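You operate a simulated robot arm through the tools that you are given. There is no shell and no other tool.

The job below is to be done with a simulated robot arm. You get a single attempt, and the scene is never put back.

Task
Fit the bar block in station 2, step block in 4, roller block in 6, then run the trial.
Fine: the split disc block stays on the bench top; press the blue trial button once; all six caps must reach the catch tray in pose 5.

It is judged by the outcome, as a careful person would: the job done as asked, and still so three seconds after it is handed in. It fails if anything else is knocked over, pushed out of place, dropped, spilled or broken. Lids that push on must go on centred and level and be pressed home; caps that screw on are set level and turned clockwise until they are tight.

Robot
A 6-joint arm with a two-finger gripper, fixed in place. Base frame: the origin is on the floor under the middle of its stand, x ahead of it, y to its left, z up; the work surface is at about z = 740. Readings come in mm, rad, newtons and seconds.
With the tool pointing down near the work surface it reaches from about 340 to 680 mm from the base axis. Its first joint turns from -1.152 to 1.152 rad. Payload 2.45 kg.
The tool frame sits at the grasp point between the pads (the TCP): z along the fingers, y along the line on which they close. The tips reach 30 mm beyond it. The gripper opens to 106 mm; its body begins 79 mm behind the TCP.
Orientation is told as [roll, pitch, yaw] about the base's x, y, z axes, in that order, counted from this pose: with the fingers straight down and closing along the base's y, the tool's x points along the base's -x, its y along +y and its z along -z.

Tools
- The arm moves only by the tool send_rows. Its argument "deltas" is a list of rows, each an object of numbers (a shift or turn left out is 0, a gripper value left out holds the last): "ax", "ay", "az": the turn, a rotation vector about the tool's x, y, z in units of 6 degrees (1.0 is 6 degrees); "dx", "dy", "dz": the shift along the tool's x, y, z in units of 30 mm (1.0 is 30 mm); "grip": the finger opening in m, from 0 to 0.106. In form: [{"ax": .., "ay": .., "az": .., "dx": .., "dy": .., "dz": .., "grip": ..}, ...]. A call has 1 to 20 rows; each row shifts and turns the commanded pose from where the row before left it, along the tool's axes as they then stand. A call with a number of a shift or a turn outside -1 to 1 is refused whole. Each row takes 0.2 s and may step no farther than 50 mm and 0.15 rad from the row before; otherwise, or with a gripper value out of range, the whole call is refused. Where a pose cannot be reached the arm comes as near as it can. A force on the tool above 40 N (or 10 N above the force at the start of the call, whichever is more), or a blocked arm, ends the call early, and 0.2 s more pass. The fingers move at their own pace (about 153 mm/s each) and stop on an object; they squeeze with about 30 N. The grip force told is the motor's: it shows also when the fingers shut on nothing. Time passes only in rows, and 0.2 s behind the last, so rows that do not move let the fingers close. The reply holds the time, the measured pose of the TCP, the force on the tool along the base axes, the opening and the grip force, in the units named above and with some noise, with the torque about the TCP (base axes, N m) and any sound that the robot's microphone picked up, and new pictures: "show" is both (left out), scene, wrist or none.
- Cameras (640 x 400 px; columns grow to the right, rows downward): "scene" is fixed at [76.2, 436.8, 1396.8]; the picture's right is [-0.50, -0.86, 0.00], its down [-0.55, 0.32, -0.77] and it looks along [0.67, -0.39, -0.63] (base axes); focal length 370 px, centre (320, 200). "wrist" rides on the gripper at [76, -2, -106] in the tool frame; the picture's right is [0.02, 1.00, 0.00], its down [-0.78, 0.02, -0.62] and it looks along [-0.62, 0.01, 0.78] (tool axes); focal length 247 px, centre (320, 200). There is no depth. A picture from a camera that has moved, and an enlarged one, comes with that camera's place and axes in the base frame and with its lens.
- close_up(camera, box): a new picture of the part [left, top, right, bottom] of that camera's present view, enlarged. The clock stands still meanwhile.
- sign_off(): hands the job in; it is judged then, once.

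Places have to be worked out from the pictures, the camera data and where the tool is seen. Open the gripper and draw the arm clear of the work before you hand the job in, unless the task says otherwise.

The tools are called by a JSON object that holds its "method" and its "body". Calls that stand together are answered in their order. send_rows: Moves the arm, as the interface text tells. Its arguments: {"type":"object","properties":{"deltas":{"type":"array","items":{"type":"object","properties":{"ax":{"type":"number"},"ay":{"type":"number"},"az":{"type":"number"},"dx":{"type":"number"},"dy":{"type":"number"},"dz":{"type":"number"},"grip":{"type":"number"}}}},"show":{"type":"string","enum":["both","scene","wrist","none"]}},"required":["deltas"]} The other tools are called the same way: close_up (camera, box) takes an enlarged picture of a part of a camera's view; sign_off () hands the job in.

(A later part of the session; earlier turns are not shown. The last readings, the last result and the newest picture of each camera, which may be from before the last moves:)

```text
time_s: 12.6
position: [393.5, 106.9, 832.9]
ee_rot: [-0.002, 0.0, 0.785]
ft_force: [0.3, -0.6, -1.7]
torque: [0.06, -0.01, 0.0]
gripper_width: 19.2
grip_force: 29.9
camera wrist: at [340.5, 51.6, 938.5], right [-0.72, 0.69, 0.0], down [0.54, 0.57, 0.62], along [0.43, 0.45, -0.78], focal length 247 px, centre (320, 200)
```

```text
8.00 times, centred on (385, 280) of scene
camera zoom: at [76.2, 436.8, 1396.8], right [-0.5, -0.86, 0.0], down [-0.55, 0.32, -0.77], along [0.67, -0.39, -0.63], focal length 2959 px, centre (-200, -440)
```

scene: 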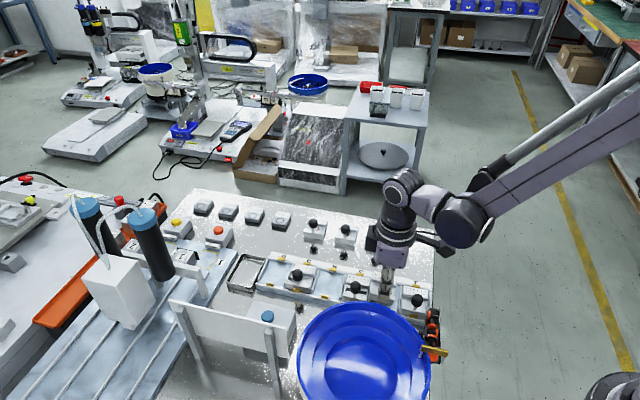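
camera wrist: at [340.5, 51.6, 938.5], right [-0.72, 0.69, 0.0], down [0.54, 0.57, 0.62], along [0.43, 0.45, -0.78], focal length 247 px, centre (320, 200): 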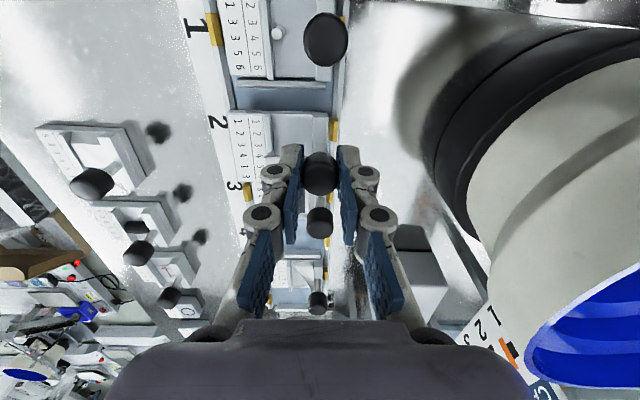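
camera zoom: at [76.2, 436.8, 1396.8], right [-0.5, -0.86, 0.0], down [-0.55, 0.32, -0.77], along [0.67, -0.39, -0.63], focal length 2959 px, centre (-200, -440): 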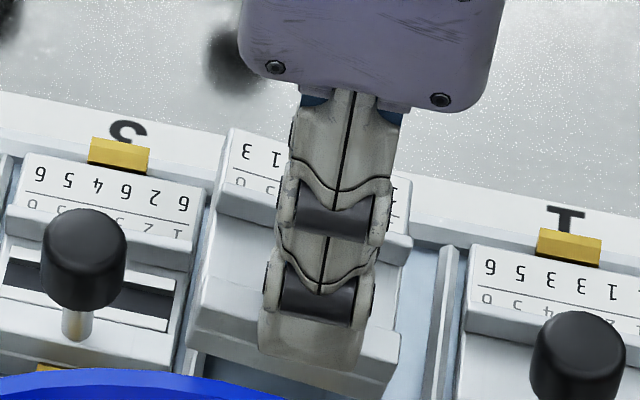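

The block stayed pitched about 7° in the grip, far end up. I shift it 6.5 mm toward station 1 so the raised end clears the divider, then lower close to the floor and check.

{"method": "send_rows", "body": {"deltas": [{"dx": 0.217}, {"dz": 0.2}, {"dz": 0.2}, {"dz": 0.05}, {}], "show": "both"}}

{"method": "close_up", "body": {"camera": "wrist", "box": [240, 80, 360, 190]}}

{"method": "close_up", "body": {"camera": "scene", "box": [355, 255, 415, 305]}}

```text
time_s: 13.8
position: [387.5, 102.1, 818.3]
ee_rot: [-0.004, 0.0, 0.786]
ft_force: [0.1, 1.0, -1.2]
torque: [-0.01, 0.03, -0.02]
gripper_width: 19.1
grip_force: 29.9
camera wrist: at [335.6, 47.1, 924.3], right [-0.72, 0.69, 0.0], down [0.54, 0.57, 0.62], along [0.43, 0.45, -0.78], focal length 247 px, centre (320, 200)
```

scene: 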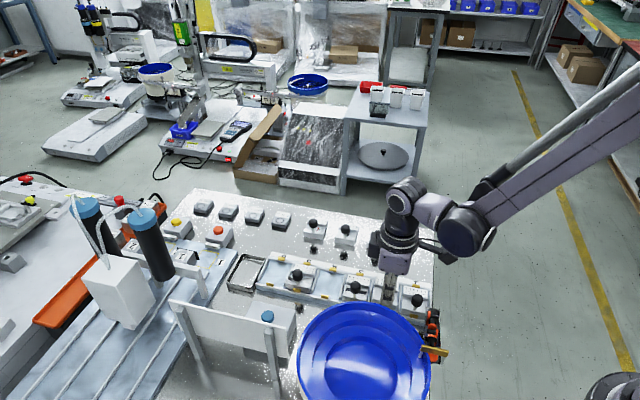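
wrist: 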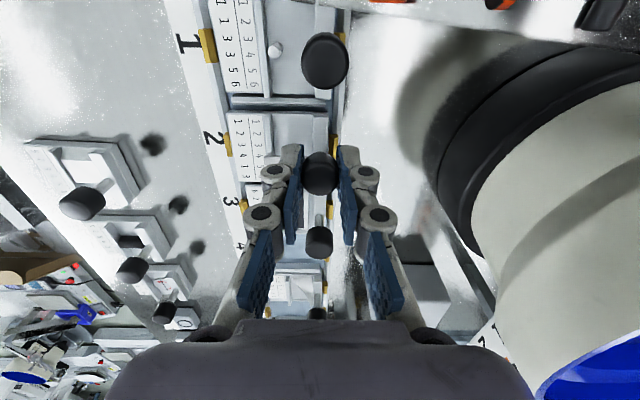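

```text
3.64 times, centred on (300, 135) of wrist
camera zoom: at [335.6, 47.1, 924.3], right [-0.72, 0.69, 0.0], down [0.54, 0.57, 0.62], along [0.43, 0.45, -0.78], focal length 898 px, centre (393, 436)
```

zoom: 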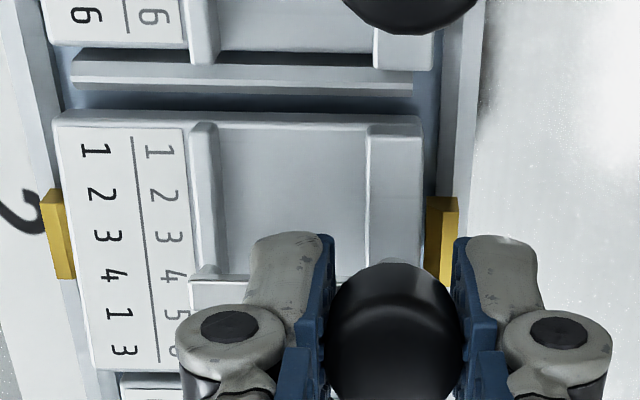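

```text
8.00 times, centred on (385, 280) of scene
camera zoom: at [76.2, 436.8, 1396.8], right [-0.5, -0.86, 0.0], down [-0.55, 0.32, -0.77], along [0.67, -0.39, -0.63], focal length 2959 px, centre (-200, -440)
```

zoom: 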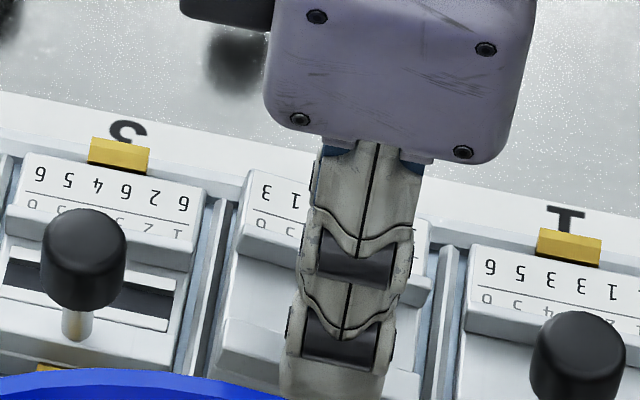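

The block now sits inside the pocket with gaps to both dividers and no contact force. I keep lowering gently to the floor.

{"method": "send_rows", "body": {"deltas": [{"dz": 0.05}, {"dz": 0.05}, {}], "show": "none"}}

```text
time_s: 14.6
position: [389.6, 101.8, 815.7]
ee_rot: [0.001, 0.0, 0.785]
ft_force: [0.2, -0.7, -1.3]
torque: [-0.03, 0.02, 0.0]
gripper_width: 19.0
grip_force: 29.9
```

{"method": "send_rows", "body": {"deltas": [{"dz": 0.04}, {"dz": 0.04}, {}], "show": "none"}}

```text
time_s: 15.4
position: [388.9, 101.7, 813.1]
ee_rot: [-0.001, 0.001, 0.786]
ft_force: [0.9, -2.2, 25.2]
torque: [-0.43, 0.33, 0.03]
gripper_width: 19.0
grip_force: 29.9
```

Floor contact is at the near edge only (torque reading), so the block is inside the pocket with its far end a couple of mm up. I ease off slightly and open the fingers a little so it settles flat.

{"method": "send_rows", "body": {"deltas": [{"dz": -0.02}, {"grip": 0.03}, {"grip": 0.05}, {}], "show": "both"}}

{"method": "close_up", "body": {"camera": "wrist", "box": [240, 80, 360, 190]}}

{"method": "close_up", "body": {"camera": "scene", "box": [355, 255, 415, 305]}}

```text
time_s: 16.4
position: [387.9, 101.8, 813.9]
ee_rot: [-0.001, 0.001, 0.785]
ft_force: [0.0, 0.0, -0.5]
torque: [0.01, -0.02, -0.01]
gripper_width: 49.9
grip_force: 0.0
camera wrist: at [335.9, 47.4, 919.8], right [-0.72, 0.69, 0.0], down [0.54, 0.57, 0.62], along [0.43, 0.45, -0.78], focal length 247 px, centre (320, 200)
```

scene: 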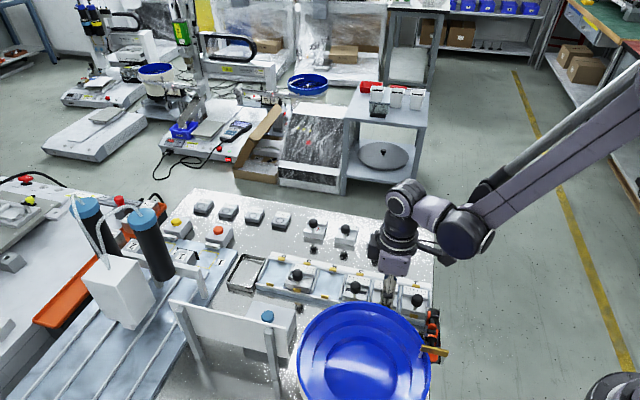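
wrist: 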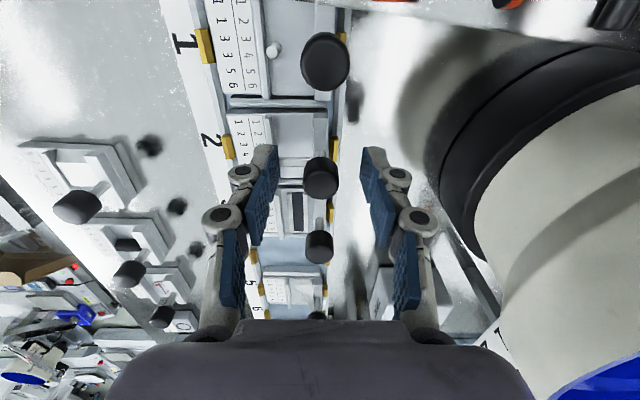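

```text
3.64 times, centred on (300, 135) of wrist
camera zoom: at [335.9, 47.4, 919.8], right [-0.72, 0.69, 0.0], down [0.54, 0.57, 0.62], along [0.43, 0.45, -0.78], focal length 898 px, centre (393, 436)
```

zoom: 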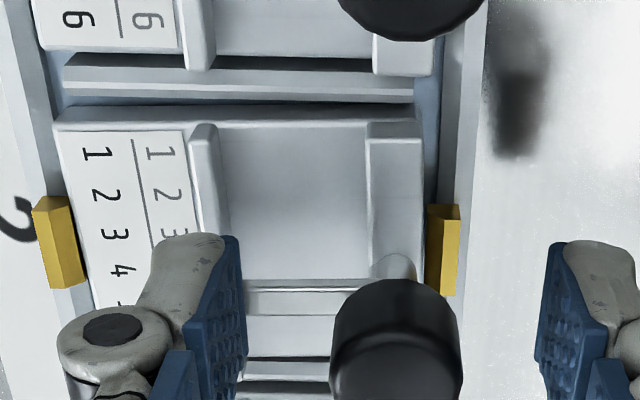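

```text
8.00 times, centred on (385, 280) of scene
camera zoom: at [76.2, 436.8, 1396.8], right [-0.5, -0.86, 0.0], down [-0.55, 0.32, -0.77], along [0.67, -0.39, -0.63], focal length 2959 px, centre (-200, -440)
```

zoom: 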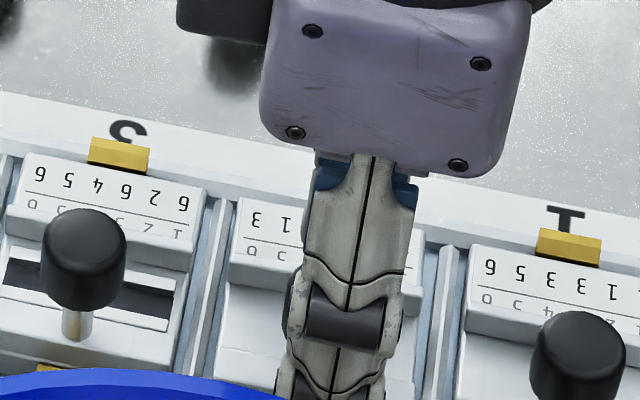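

The label corner now sits where a seated block's should, and the force is zero. I raise the hand to check the seating and look ahead to the step block and station 4.

{"method": "send_rows", "body": {"deltas": [{"dz": -0.5}, {"dz": -0.8}, {"dz": -0.9}, {"dz": -0.9}, {}], "show": "both"}}

{"method": "close_up", "body": {"camera": "wrist", "box": [200, 30, 380, 330]}}

{"method": "close_up", "body": {"camera": "scene", "box": [330, 240, 440, 320]}}

```text
time_s: 17.6
position: [387.5, 103.1, 906.9]
ee_rot: [-0.003, 0.001, 0.786]
ft_force: [0.0, 0.6, -0.7]
torque: [-0.01, 0.02, 0.01]
gripper_width: 50.1
grip_force: 0.0
camera wrist: at [335.6, 48.5, 1012.8], right [-0.72, 0.69, 0.0], down [0.54, 0.57, 0.62], along [0.43, 0.45, -0.78], focal length 247 px, centre (320, 200)
```

scene: 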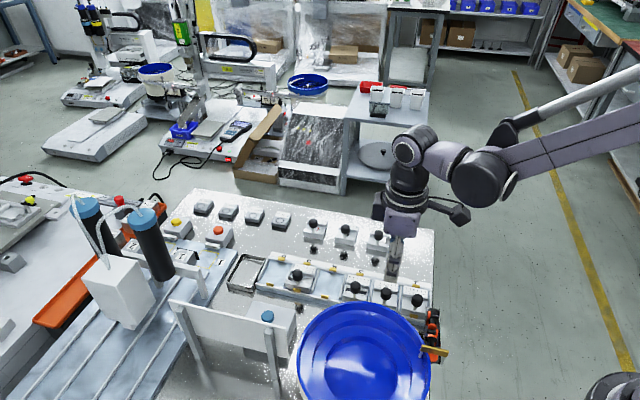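
wrist: 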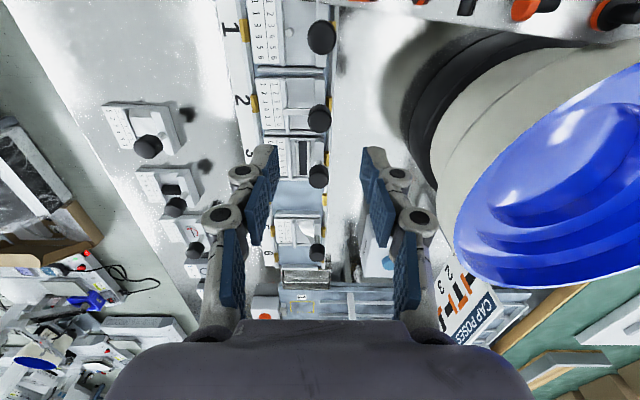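

```text
1.33 times, centred on (290, 180) of wrist
camera zoom: at [335.6, 48.5, 1012.8], right [-0.72, 0.69, 0.0], down [0.54, 0.57, 0.62], along [0.43, 0.45, -0.78], focal length 329 px, centre (360, 227)
```

zoom: 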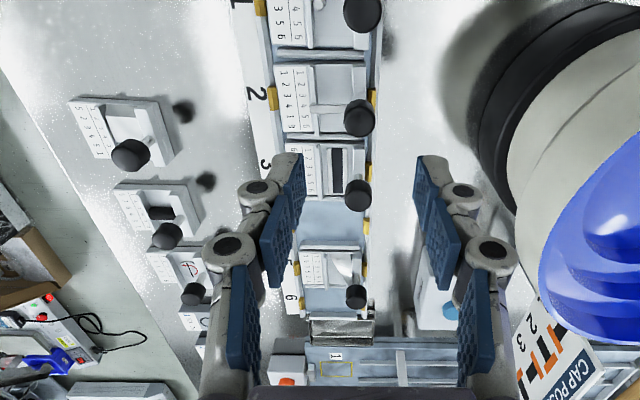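

```text
5.00 times, centred on (385, 280) of scene
camera zoom: at [76.2, 436.8, 1396.8], right [-0.5, -0.86, 0.0], down [-0.55, 0.32, -0.77], along [0.67, -0.39, -0.63], focal length 1849 px, centre (-5, -200)
```

zoom: 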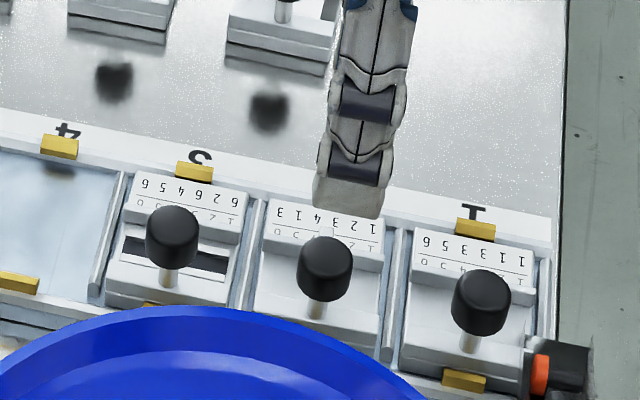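

The bar block sits flat in station 2, in line with its neighbours. I zoom in on the seated knobs to calibrate station positions, and on the loose step block.

{"method": "close_up", "body": {"camera": "wrist", "box": [240, 10, 400, 110]}}

{"method": "close_up", "body": {"camera": "wrist", "box": [240, 90, 400, 190]}}

{"method": "close_up", "body": {"camera": "wrist", "box": [240, 180, 400, 280]}}

{"method": "close_up", "body": {"camera": "wrist", "box": [90, 80, 250, 270]}}

```text
4.00 times, centred on (320, 60) of wrist
camera zoom: at [335.6, 48.5, 1012.8], right [-0.72, 0.69, 0.0], down [0.54, 0.57, 0.62], along [0.43, 0.45, -0.78], focal length 988 px, centre (320, 760)
```

zoom: 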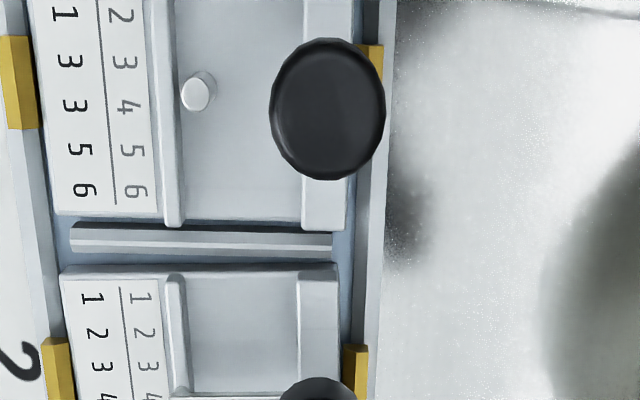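

```text
4.00 times, centred on (320, 140) of wrist
camera zoom: at [335.6, 48.5, 1012.8], right [-0.72, 0.69, 0.0], down [0.54, 0.57, 0.62], along [0.43, 0.45, -0.78], focal length 988 px, centre (320, 440)
```

zoom: 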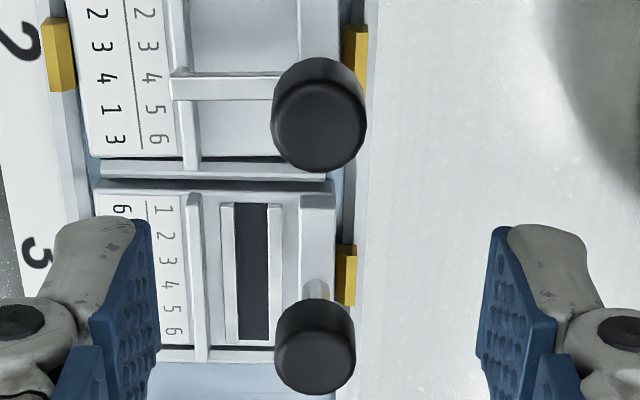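

```text
4.00 times, centred on (320, 230) of wrist
camera zoom: at [335.6, 48.5, 1012.8], right [-0.72, 0.69, 0.0], down [0.54, 0.57, 0.62], along [0.43, 0.45, -0.78], focal length 988 px, centre (320, 80)
```

zoom: 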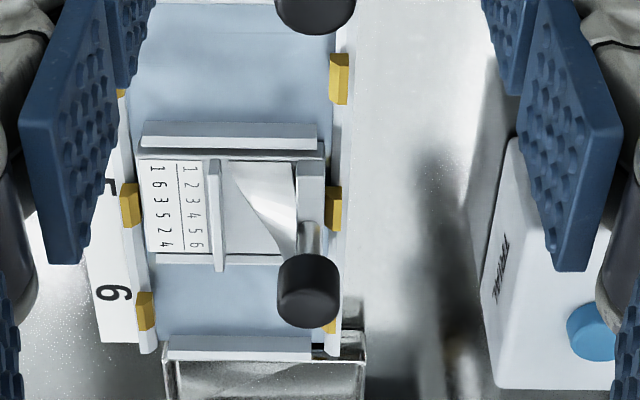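

```text
2.11 times, centred on (170, 175) of wrist
camera zoom: at [335.6, 48.5, 1012.8], right [-0.72, 0.69, 0.0], down [0.54, 0.57, 0.62], along [0.43, 0.45, -0.78], focal length 520 px, centre (636, 253)
```

zoom: 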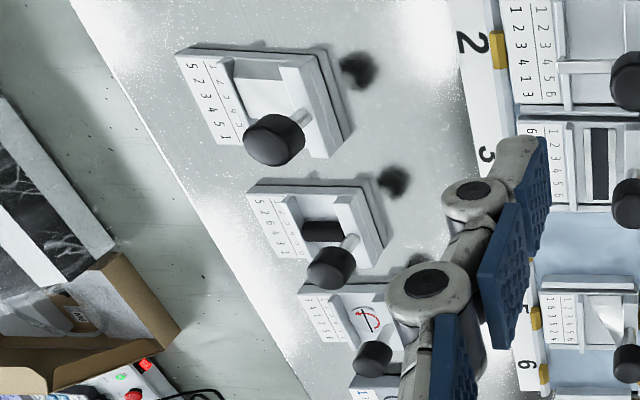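

From the seated knobs, the row is at exactly 45° with a pitch of about 60 mm, which puts station 4's knob near (476,190) and station 6's near (561,275). The step block's knob is near (527,11), so I move above it and look.

{"method": "send_rows", "body": {"deltas": [{"dx": -0.188, "dy": -0.9}, {"dx": -0.188, "dy": -0.9}, {"dx": -0.188, "dy": -0.9}, {"dx": -0.188, "dy": -0.9}, {"dx": -0.188, "dy": -0.9, "dz": 0.4}, {"dx": -0.188, "dy": -0.9, "dz": 0.8}, {}], "show": "both"}}

{"method": "close_up", "body": {"camera": "wrist", "box": [220, 60, 420, 220]}}

```text
time_s: 19.2
position: [525.8, 10.6, 871.7]
ee_rot: [-0.001, -0.001, 0.786]
ft_force: [-0.5, 0.2, -0.3]
torque: [0.0, 0.01, -0.02]
gripper_width: 50.1
grip_force: 0.1
camera wrist: at [473.2, -43.3, 976.9], right [-0.72, 0.69, 0.0], down [0.54, 0.57, 0.62], along [0.43, 0.45, -0.78], focal length 247 px, centre (320, 200)
```

scene: 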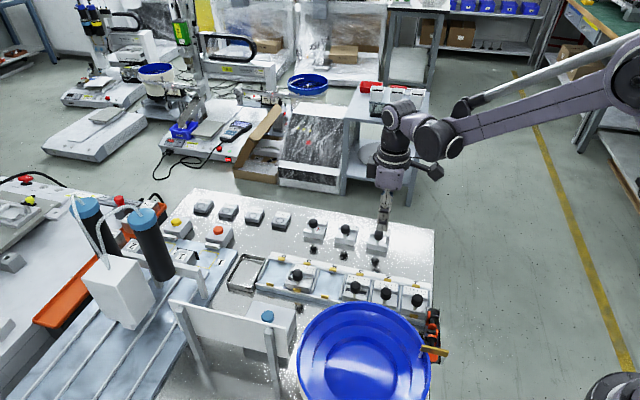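
wrist: 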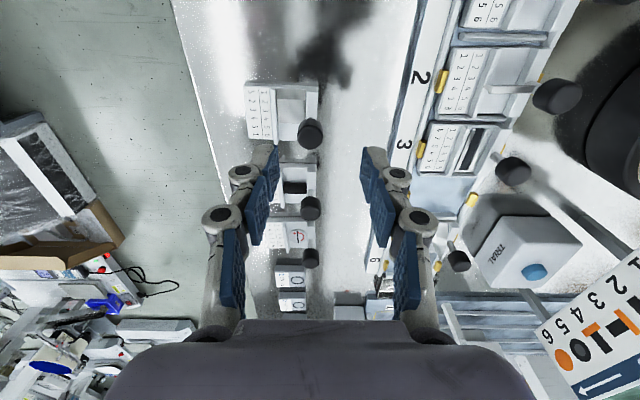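

```text
2.50 times, centred on (320, 140) of wrist
camera zoom: at [473.2, -43.3, 976.9], right [-0.72, 0.69, 0.0], down [0.54, 0.57, 0.62], along [0.43, 0.45, -0.78], focal length 617 px, centre (320, 350)
```

zoom: 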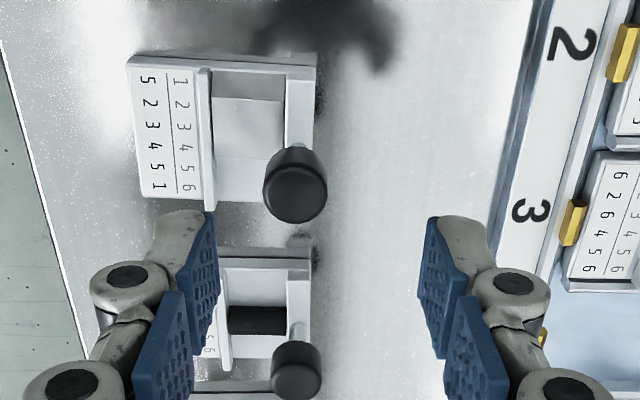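

The step block's knob is about 4 mm along the row and -7.5 mm across from the TCP. I correct and descend partway for a check.

{"method": "send_rows", "body": {"deltas": [{"dx": -0.14, "dy": -0.25}, {"dz": 0.7}, {"dz": 0.65}, {}], "show": "wrist"}}

{"method": "close_up", "body": {"camera": "wrist", "box": [220, 60, 420, 220]}}

```text
time_s: 20.2
position: [535.7, 8.8, 829.8]
ee_rot: [-0.002, 0.0, 0.788]
ft_force: [0.1, 0.7, -0.1]
torque: [-0.02, 0.05, 0.03]
gripper_width: 50.1
grip_force: 0.0
camera wrist: at [482.2, -46.0, 936.5], right [-0.72, 0.69, 0.0], down [0.54, 0.57, 0.62], along [0.43, 0.45, -0.78], focal length 247 px, centre (320, 200)
```

wrist: 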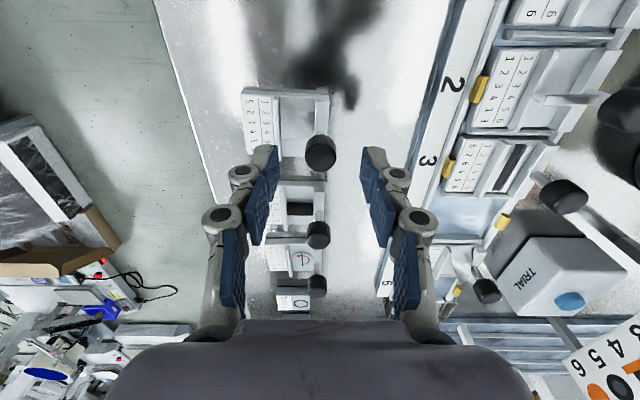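

```text
2.50 times, centred on (320, 140) of wrist
camera zoom: at [482.2, -46.0, 936.5], right [-0.72, 0.69, 0.0], down [0.54, 0.57, 0.62], along [0.43, 0.45, -0.78], focal length 617 px, centre (320, 350)
```

zoom: 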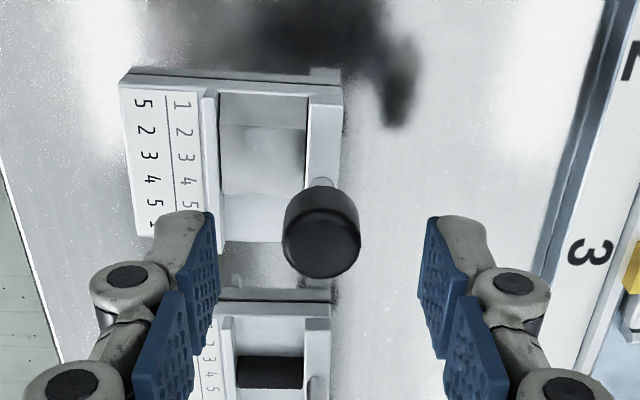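

The knob is centred at the TCP within about 1 mm. I descend to the grasp height and close on it.

{"method": "send_rows", "body": {"deltas": [{"dy": 0.03, "dz": 0.4}, {"dz": 0.41}, {}, {"grip": 0.0}, {}, {}], "show": "wrist"}}

{"method": "close_up", "body": {"camera": "wrist", "box": [200, 70, 440, 230]}}

```text
time_s: 21.6
position: [534.8, 9.4, 806.5]
ee_rot: [-0.002, 0.0, 0.784]
ft_force: [2.7, -0.5, 4.7]
torque: [-0.03, -0.05, -0.01]
gripper_width: 19.1
grip_force: 29.6
camera wrist: at [481.8, -45.0, 912.6], right [-0.72, 0.69, 0.0], down [0.54, 0.57, 0.62], along [0.43, 0.45, -0.78], focal length 247 px, centre (320, 200)
```

wrist: 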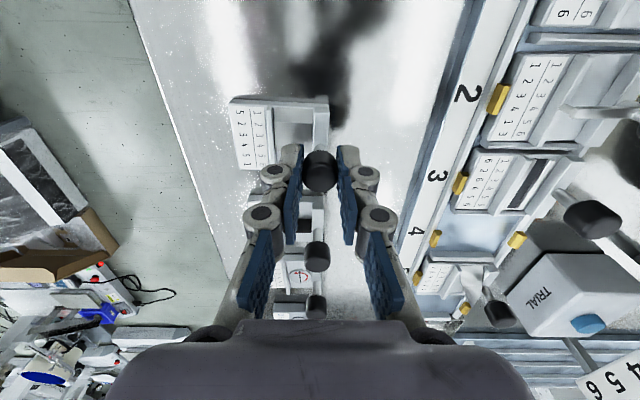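

```text
2.50 times, centred on (320, 150) of wrist
camera zoom: at [481.8, -45.0, 912.6], right [-0.72, 0.69, 0.0], down [0.54, 0.57, 0.62], along [0.43, 0.45, -0.78], focal length 617 px, centre (320, 325)
```

zoom: 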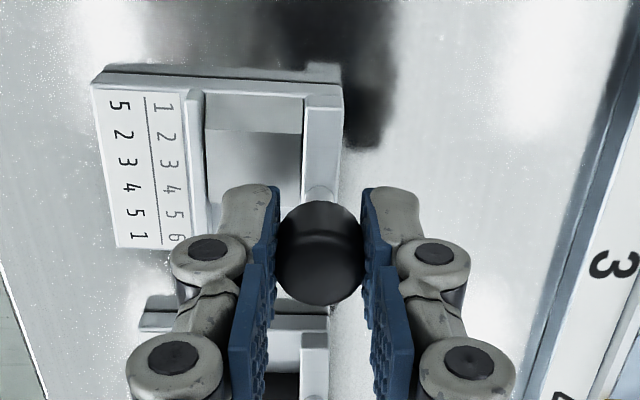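

The step block is gripped at 19.1 mm. I lift it 80 mm and carry it over station 4 at that height.

{"method": "send_rows", "body": {"deltas": [{"dz": -0.5}, {"dz": -0.7}, {"dz": -0.75}, {"dz": -0.72}, {"dx": -0.467, "dy": 0.8}, {"dx": -0.467, "dy": 0.98}, {"dx": -0.467, "dy": 0.98}, {"dx": -0.467, "dy": 0.98}, {"dx": -0.467, "dy": 0.98}, {"dx": -0.467, "dy": 0.9}, {}], "show": "both"}}

{"method": "close_up", "body": {"camera": "wrist", "box": [200, 0, 440, 230]}}

{"method": "close_up", "body": {"camera": "scene", "box": [280, 230, 380, 310]}}

```text
time_s: 24.0
position: [475.3, 188.9, 885.3]
ee_rot: [-0.001, 0.002, 0.786]
ft_force: [0.0, -0.3, -1.1]
torque: [0.02, 0.0, -0.02]
gripper_width: 19.3
grip_force: 30.3
camera wrist: at [422.5, 135.5, 992.2], right [-0.72, 0.69, 0.0], down [0.54, 0.57, 0.62], along [0.43, 0.45, -0.78], focal length 247 px, centre (320, 200)
```

scene: 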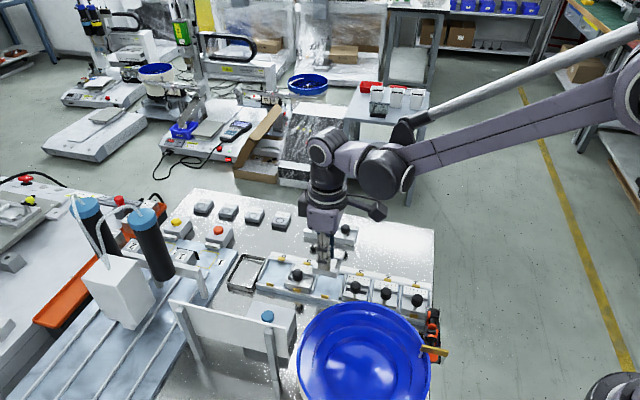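
wrist: 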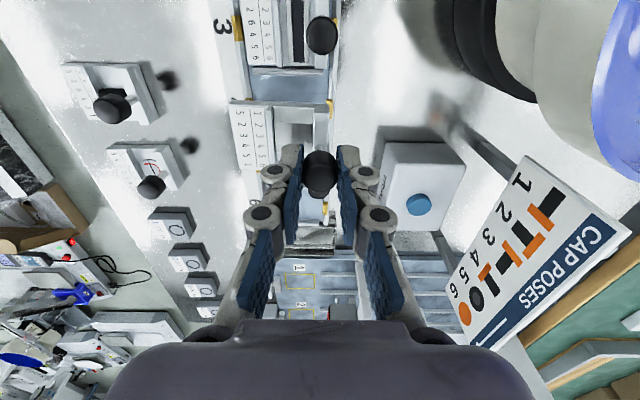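

```text
1.74 times, centred on (320, 115) of wrist
camera zoom: at [422.5, 135.5, 992.2], right [-0.72, 0.69, 0.0], down [0.54, 0.57, 0.62], along [0.43, 0.45, -0.78], focal length 430 px, centre (320, 348)
```

zoom: 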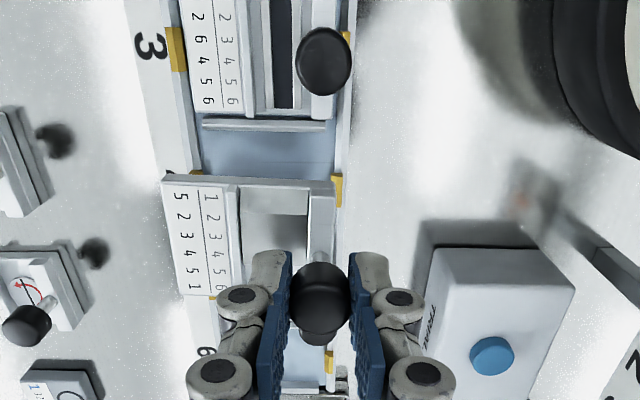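

```text
5.00 times, centred on (330, 270) of scene
camera zoom: at [76.1, 436.9, 1396.8], right [-0.5, -0.86, 0.0], down [-0.55, 0.32, -0.77], along [0.67, -0.39, -0.63], focal length 1849 px, centre (270, -150)
```

zoom: 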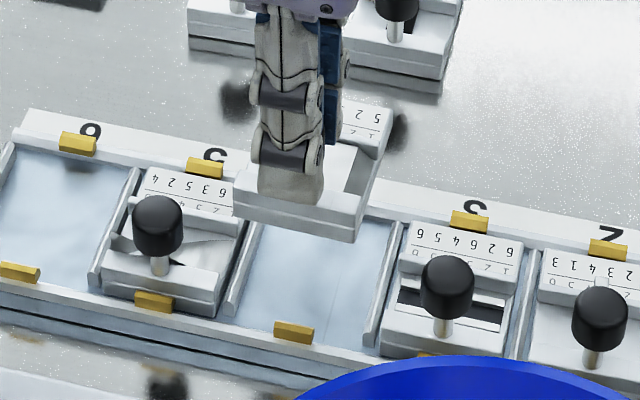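

Station 4 lies below. Using knob 3 plus the 60 mm pitch, the block needs about +2 mm along the row and about +2° of yaw. I apply both and lower to about 16 mm above seating.

{"method": "send_rows", "body": {"deltas": [{"az": -0.333, "dx": -0.07}, {"dz": 0.6}, {"dz": 0.6}, {"dz": 0.6}, {}], "show": "both"}}

{"method": "close_up", "body": {"camera": "wrist", "box": [220, 40, 380, 190]}}

{"method": "close_up", "body": {"camera": "scene", "box": [295, 240, 365, 300]}}

```text
time_s: 25.2
position: [477.0, 190.2, 832.6]
ee_rot: [-0.002, 0.001, 0.82]
ft_force: [-0.2, 0.2, -1.1]
torque: [0.04, 0.02, 0.01]
gripper_width: 19.3
grip_force: 30.3
camera wrist: at [425.8, 133.8, 938.4], right [-0.75, 0.67, 0.0], down [0.52, 0.58, 0.62], along [0.42, 0.46, -0.78], focal length 247 px, centre (320, 200)
```

scene: 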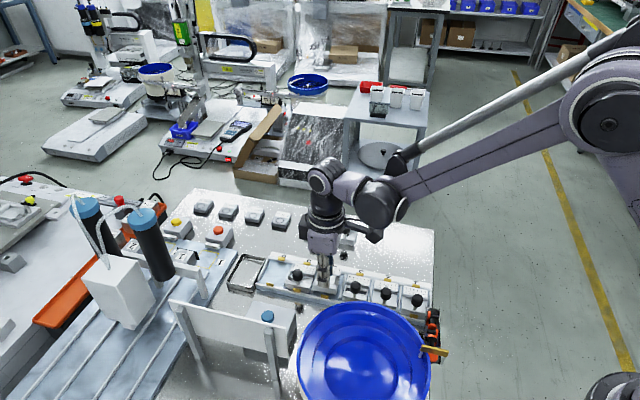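
wrist: 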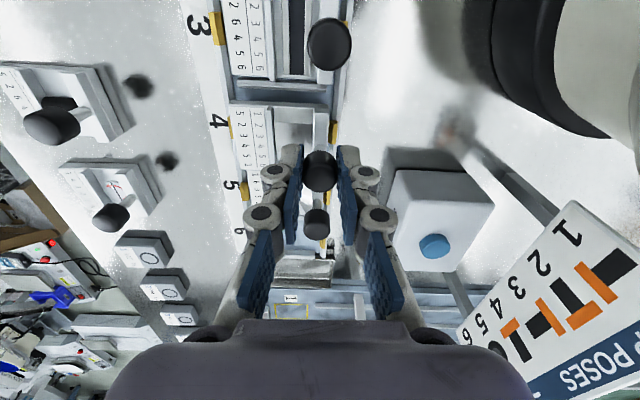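

```text
2.67 times, centred on (300, 115) of wrist
camera zoom: at [425.8, 133.8, 938.4], right [-0.75, 0.67, 0.0], down [0.52, 0.58, 0.62], along [0.42, 0.46, -0.78], focal length 659 px, centre (373, 427)
```

zoom: 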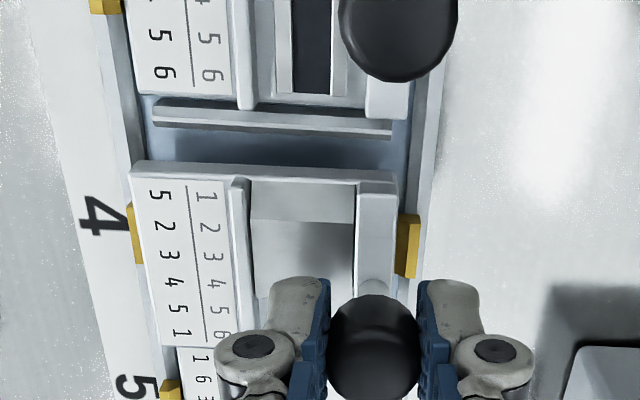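

```text
6.67 times, centred on (330, 270) of scene
camera zoom: at [76.2, 436.8, 1396.8], right [-0.5, -0.86, 0.0], down [-0.55, 0.32, -0.77], along [0.67, -0.39, -0.63], focal length 2466 px, centre (253, -267)
```

zoom: 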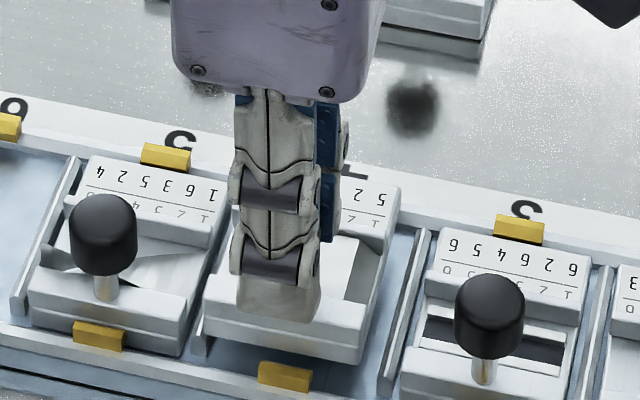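

{"method": "close_up", "body": {"camera": "wrist", "box": [260, 60, 340, 110]}}

{"method": "close_up", "body": {"camera": "wrist", "box": [220, 50, 300, 190]}}

{"method": "close_up", "body": {"camera": "scene", "box": [315, 260, 365, 300]}}

```text
8.00 times, centred on (300, 85) of wrist
camera zoom: at [425.8, 133.8, 938.4], right [-0.75, 0.67, 0.0], down [0.52, 0.58, 0.62], along [0.42, 0.46, -0.78], focal length 1976 px, centre (480, 1120)
```

zoom: 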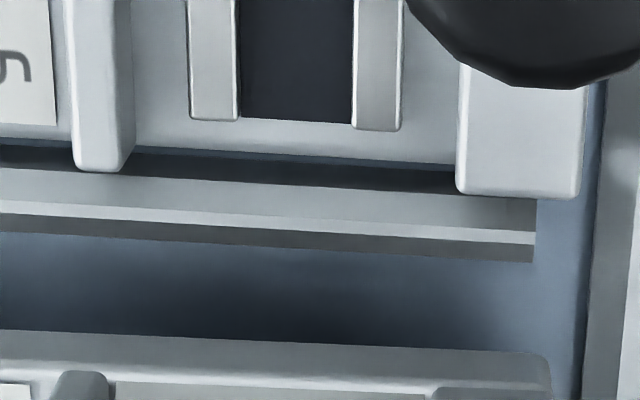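

```text
2.86 times, centred on (260, 120) of wrist
camera zoom: at [425.8, 133.8, 938.4], right [-0.75, 0.67, 0.0], down [0.52, 0.58, 0.62], along [0.42, 0.46, -0.78], focal length 706 px, centre (491, 429)
```

zoom: 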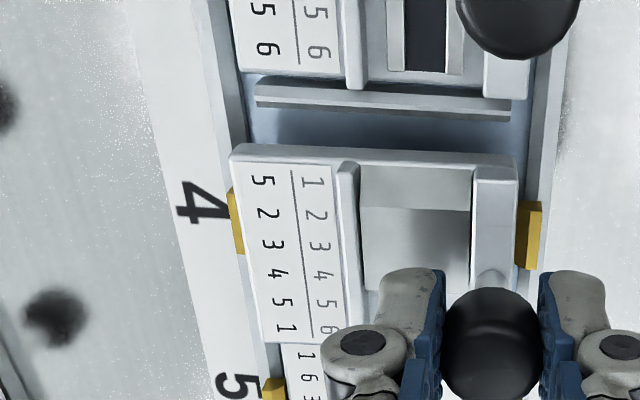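

```text
10.00 times, centred on (340, 280) of scene
camera zoom: at [76.2, 436.8, 1396.8], right [-0.5, -0.86, 0.0], down [-0.55, 0.32, -0.77], along [0.67, -0.39, -0.63], focal length 3698 px, centre (120, -600)
```

zoom: 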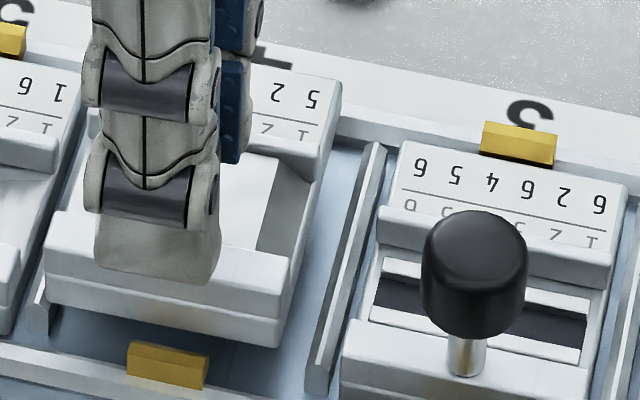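

Comparing edges, the block is turned about 1.2° too far relative to the channel; once that is undone, its corner should fall right on the predicted seated spot. I rotate back 1.2° and lower gently.

{"method": "send_rows", "body": {"deltas": [{"az": 0.2}, {"dz": 0.2}, {"dz": 0.2}, {"dz": 0.05}, {}], "show": "both"}}

{"method": "close_up", "body": {"camera": "wrist", "box": [220, 50, 340, 140]}}

{"method": "close_up", "body": {"camera": "scene", "box": [310, 255, 360, 295]}}

```text
time_s: 26.4
position: [476.5, 189.3, 817.8]
ee_rot: [-0.001, 0.001, 0.8]
ft_force: [-1.9, -1.1, 1.6]
torque: [-0.08, 0.09, -0.05]
gripper_width: 19.2
grip_force: 30.0
camera wrist: at [424.5, 134.6, 924.7], right [-0.73, 0.68, 0.0], down [0.53, 0.57, 0.62], along [0.42, 0.45, -0.78], focal length 247 px, centre (320, 200)
```

scene: 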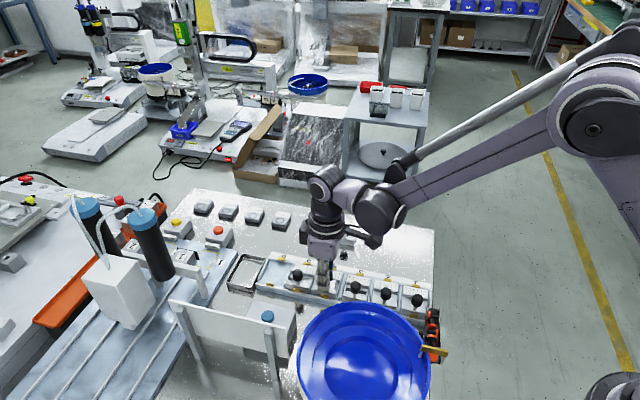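
wrist: 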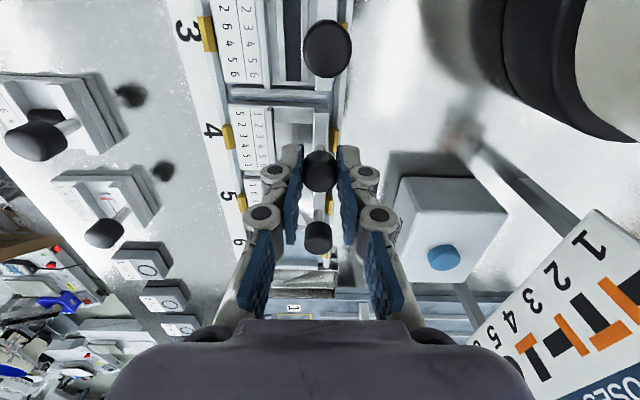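

```text
4.44 times, centred on (280, 95) of wrist
camera zoom: at [424.5, 134.6, 924.7], right [-0.73, 0.68, 0.0], down [0.53, 0.57, 0.62], along [0.42, 0.45, -0.78], focal length 1098 px, centre (498, 667)
```

zoom: 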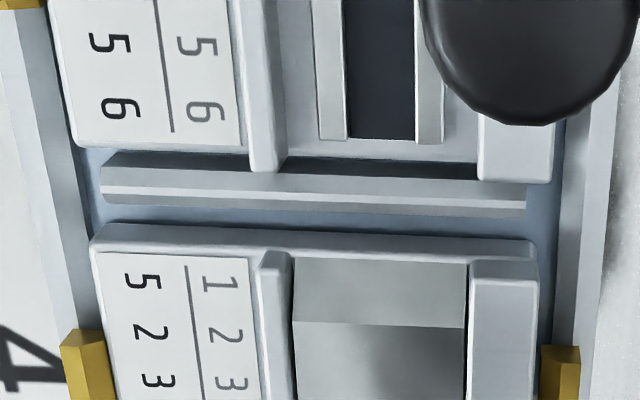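

```text
10.00 times, centred on (335, 275) of scene
camera zoom: at [76.1, 436.8, 1396.9], right [-0.5, -0.86, 0.0], down [-0.55, 0.32, -0.77], along [0.67, -0.39, -0.63], focal length 3698 px, centre (170, -550)
```

zoom: 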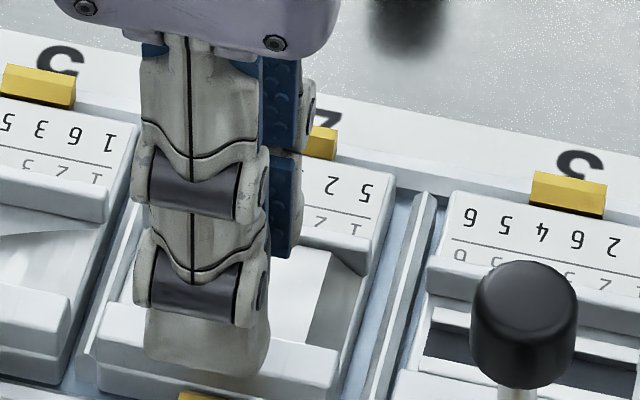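

Alignment looks right, with only light side contact (about 2 N). I continue down in small steps.

{"method": "send_rows", "body": {"deltas": [{"dz": 0.05}, {"dz": 0.04}, {}], "show": "none"}}

```text
time_s: 27.2
position: [476.7, 189.7, 816.0]
ee_rot: [-0.003, 0.0, 0.799]
ft_force: [1.2, -1.5, 32.1]
torque: [-0.02, -0.07, -0.02]
gripper_width: 19.2
grip_force: 30.0
```

Contact is 32 N and nearly centred under the knob at z≈816. I check whether the block is on the floor or riding on a clip.

{"method": "close_up", "body": {"camera": "wrist", "box": [220, 60, 360, 180]}}

{"method": "close_up", "body": {"camera": "scene", "box": [310, 255, 360, 295]}}

{"method": "close_up", "body": {"camera": "scene", "box": [290, 265, 350, 310]}}

```text
3.33 times, centred on (290, 120) of wrist
camera zoom: at [424.2, 134.6, 922.9], right [-0.73, 0.68, 0.0], down [0.53, 0.57, 0.62], along [0.43, 0.45, -0.78], focal length 823 px, centre (420, 467)
```

zoom: 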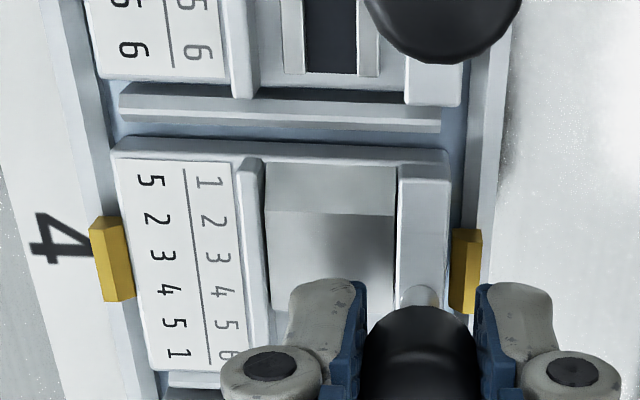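

```text
10.00 times, centred on (335, 275) of scene
camera zoom: at [75.7, 436.6, 1396.9], right [-0.5, -0.86, 0.0], down [-0.55, 0.32, -0.77], along [0.67, -0.39, -0.63], focal length 3698 px, centre (170, -550)
```

zoom: 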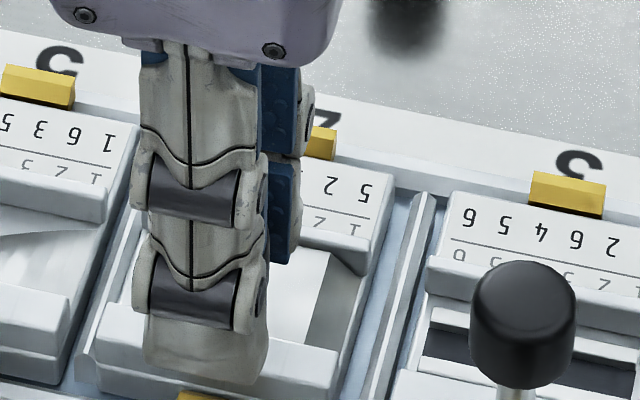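

```text
8.89 times, centred on (320, 288) of scene
camera zoom: at [75.7, 436.6, 1396.9], right [-0.5, -0.86, 0.0], down [-0.55, 0.32, -0.77], along [0.67, -0.39, -0.63], focal length 3287 px, centre (320, -578)
```

zoom: 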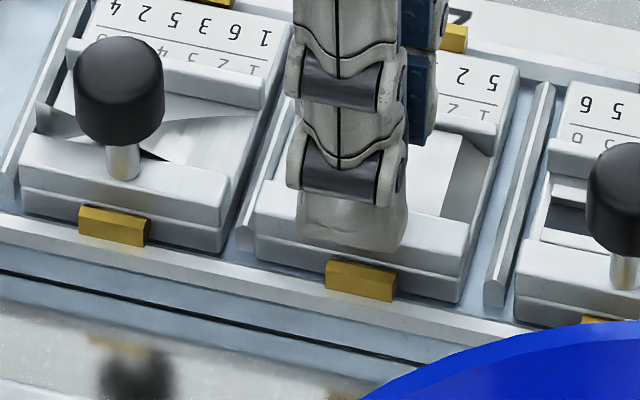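

{"method": "close_up", "body": {"camera": "scene", "box": [310, 262, 390, 312]}}

{"method": "close_up", "body": {"camera": "scene", "box": [280, 255, 360, 305]}}

{"method": "close_up", "body": {"camera": "wrist", "box": [250, 80, 350, 145]}}

```text
8.00 times, centred on (350, 287) of scene
camera zoom: at [75.7, 436.6, 1396.9], right [-0.5, -0.86, 0.0], down [-0.55, 0.32, -0.77], along [0.67, -0.39, -0.63], focal length 2959 px, centre (80, -496)
```

zoom: 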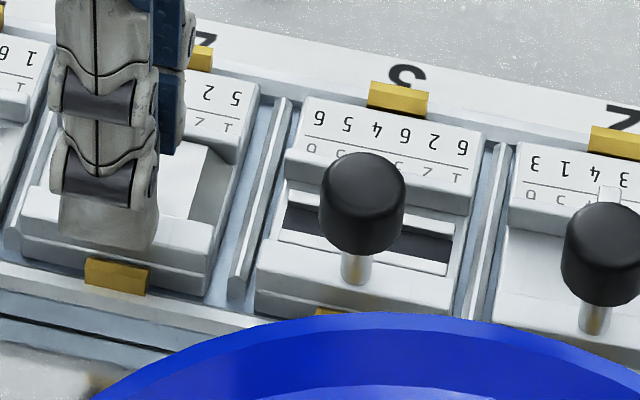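

```text
8.00 times, centred on (320, 280) of scene
camera zoom: at [75.7, 436.6, 1396.9], right [-0.5, -0.86, 0.0], down [-0.55, 0.32, -0.77], along [0.67, -0.39, -0.63], focal length 2959 px, centre (320, -440)
```

zoom: 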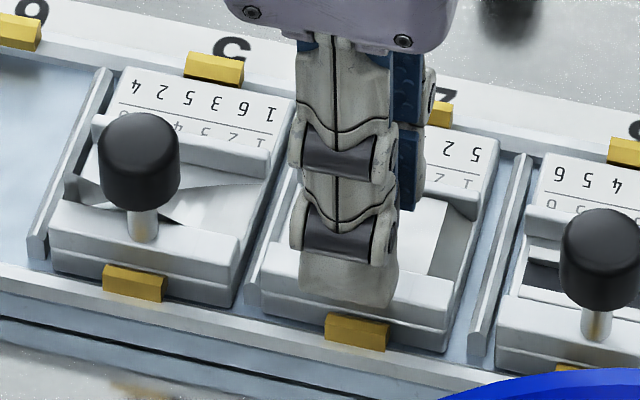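

```text
6.15 times, centred on (300, 112) of wrist
camera zoom: at [424.2, 134.6, 922.9], right [-0.73, 0.68, 0.0], down [0.53, 0.57, 0.62], along [0.43, 0.45, -0.78], focal length 1520 px, centre (443, 738)
```

zoom: 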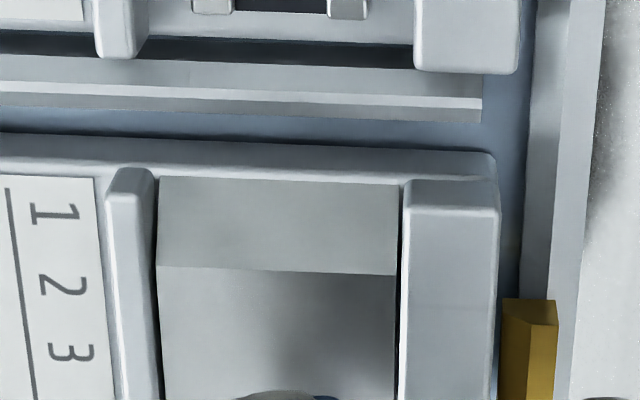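

The label corner is within about 1 mm of the predicted seated spot and the contact is even, so the step block is on the floor of station 4. I ease the push and release it.

{"method": "send_rows", "body": {"deltas": [{"dz": -0.03}, {"grip": 0.03}, {"grip": 0.05}, {}], "show": "none"}}

{"method": "close_up", "body": {"camera": "scene", "box": [280, 255, 360, 305]}}

{"method": "close_up", "body": {"camera": "wrist", "box": [220, 60, 360, 180]}}

```text
time_s: 28.2
position: [476.8, 189.6, 816.7]
ee_rot: [-0.002, 0.0, 0.799]
ft_force: [-0.4, 0.3, -0.5]
torque: [-0.02, 0.02, 0.02]
gripper_width: 50.1
grip_force: 0.0
```

```text
8.00 times, centred on (320, 280) of scene
camera zoom: at [76.2, 436.8, 1396.8], right [-0.5, -0.86, 0.0], down [-0.55, 0.32, -0.77], along [0.67, -0.39, -0.63], focal length 2959 px, centre (320, -440)
```

zoom: 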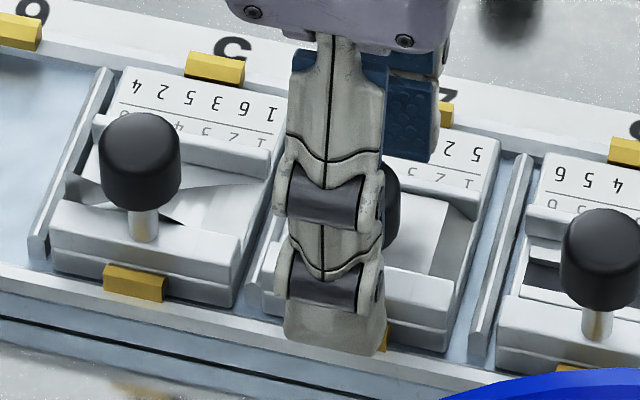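

```text
3.33 times, centred on (290, 120) of wrist
camera zoom: at [424.0, 134.8, 923.3], right [-0.73, 0.68, 0.0], down [0.53, 0.57, 0.62], along [0.42, 0.45, -0.78], focal length 823 px, centre (420, 467)
```

zoom: 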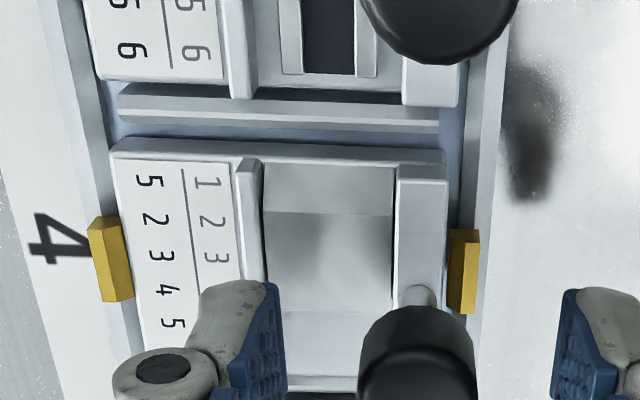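

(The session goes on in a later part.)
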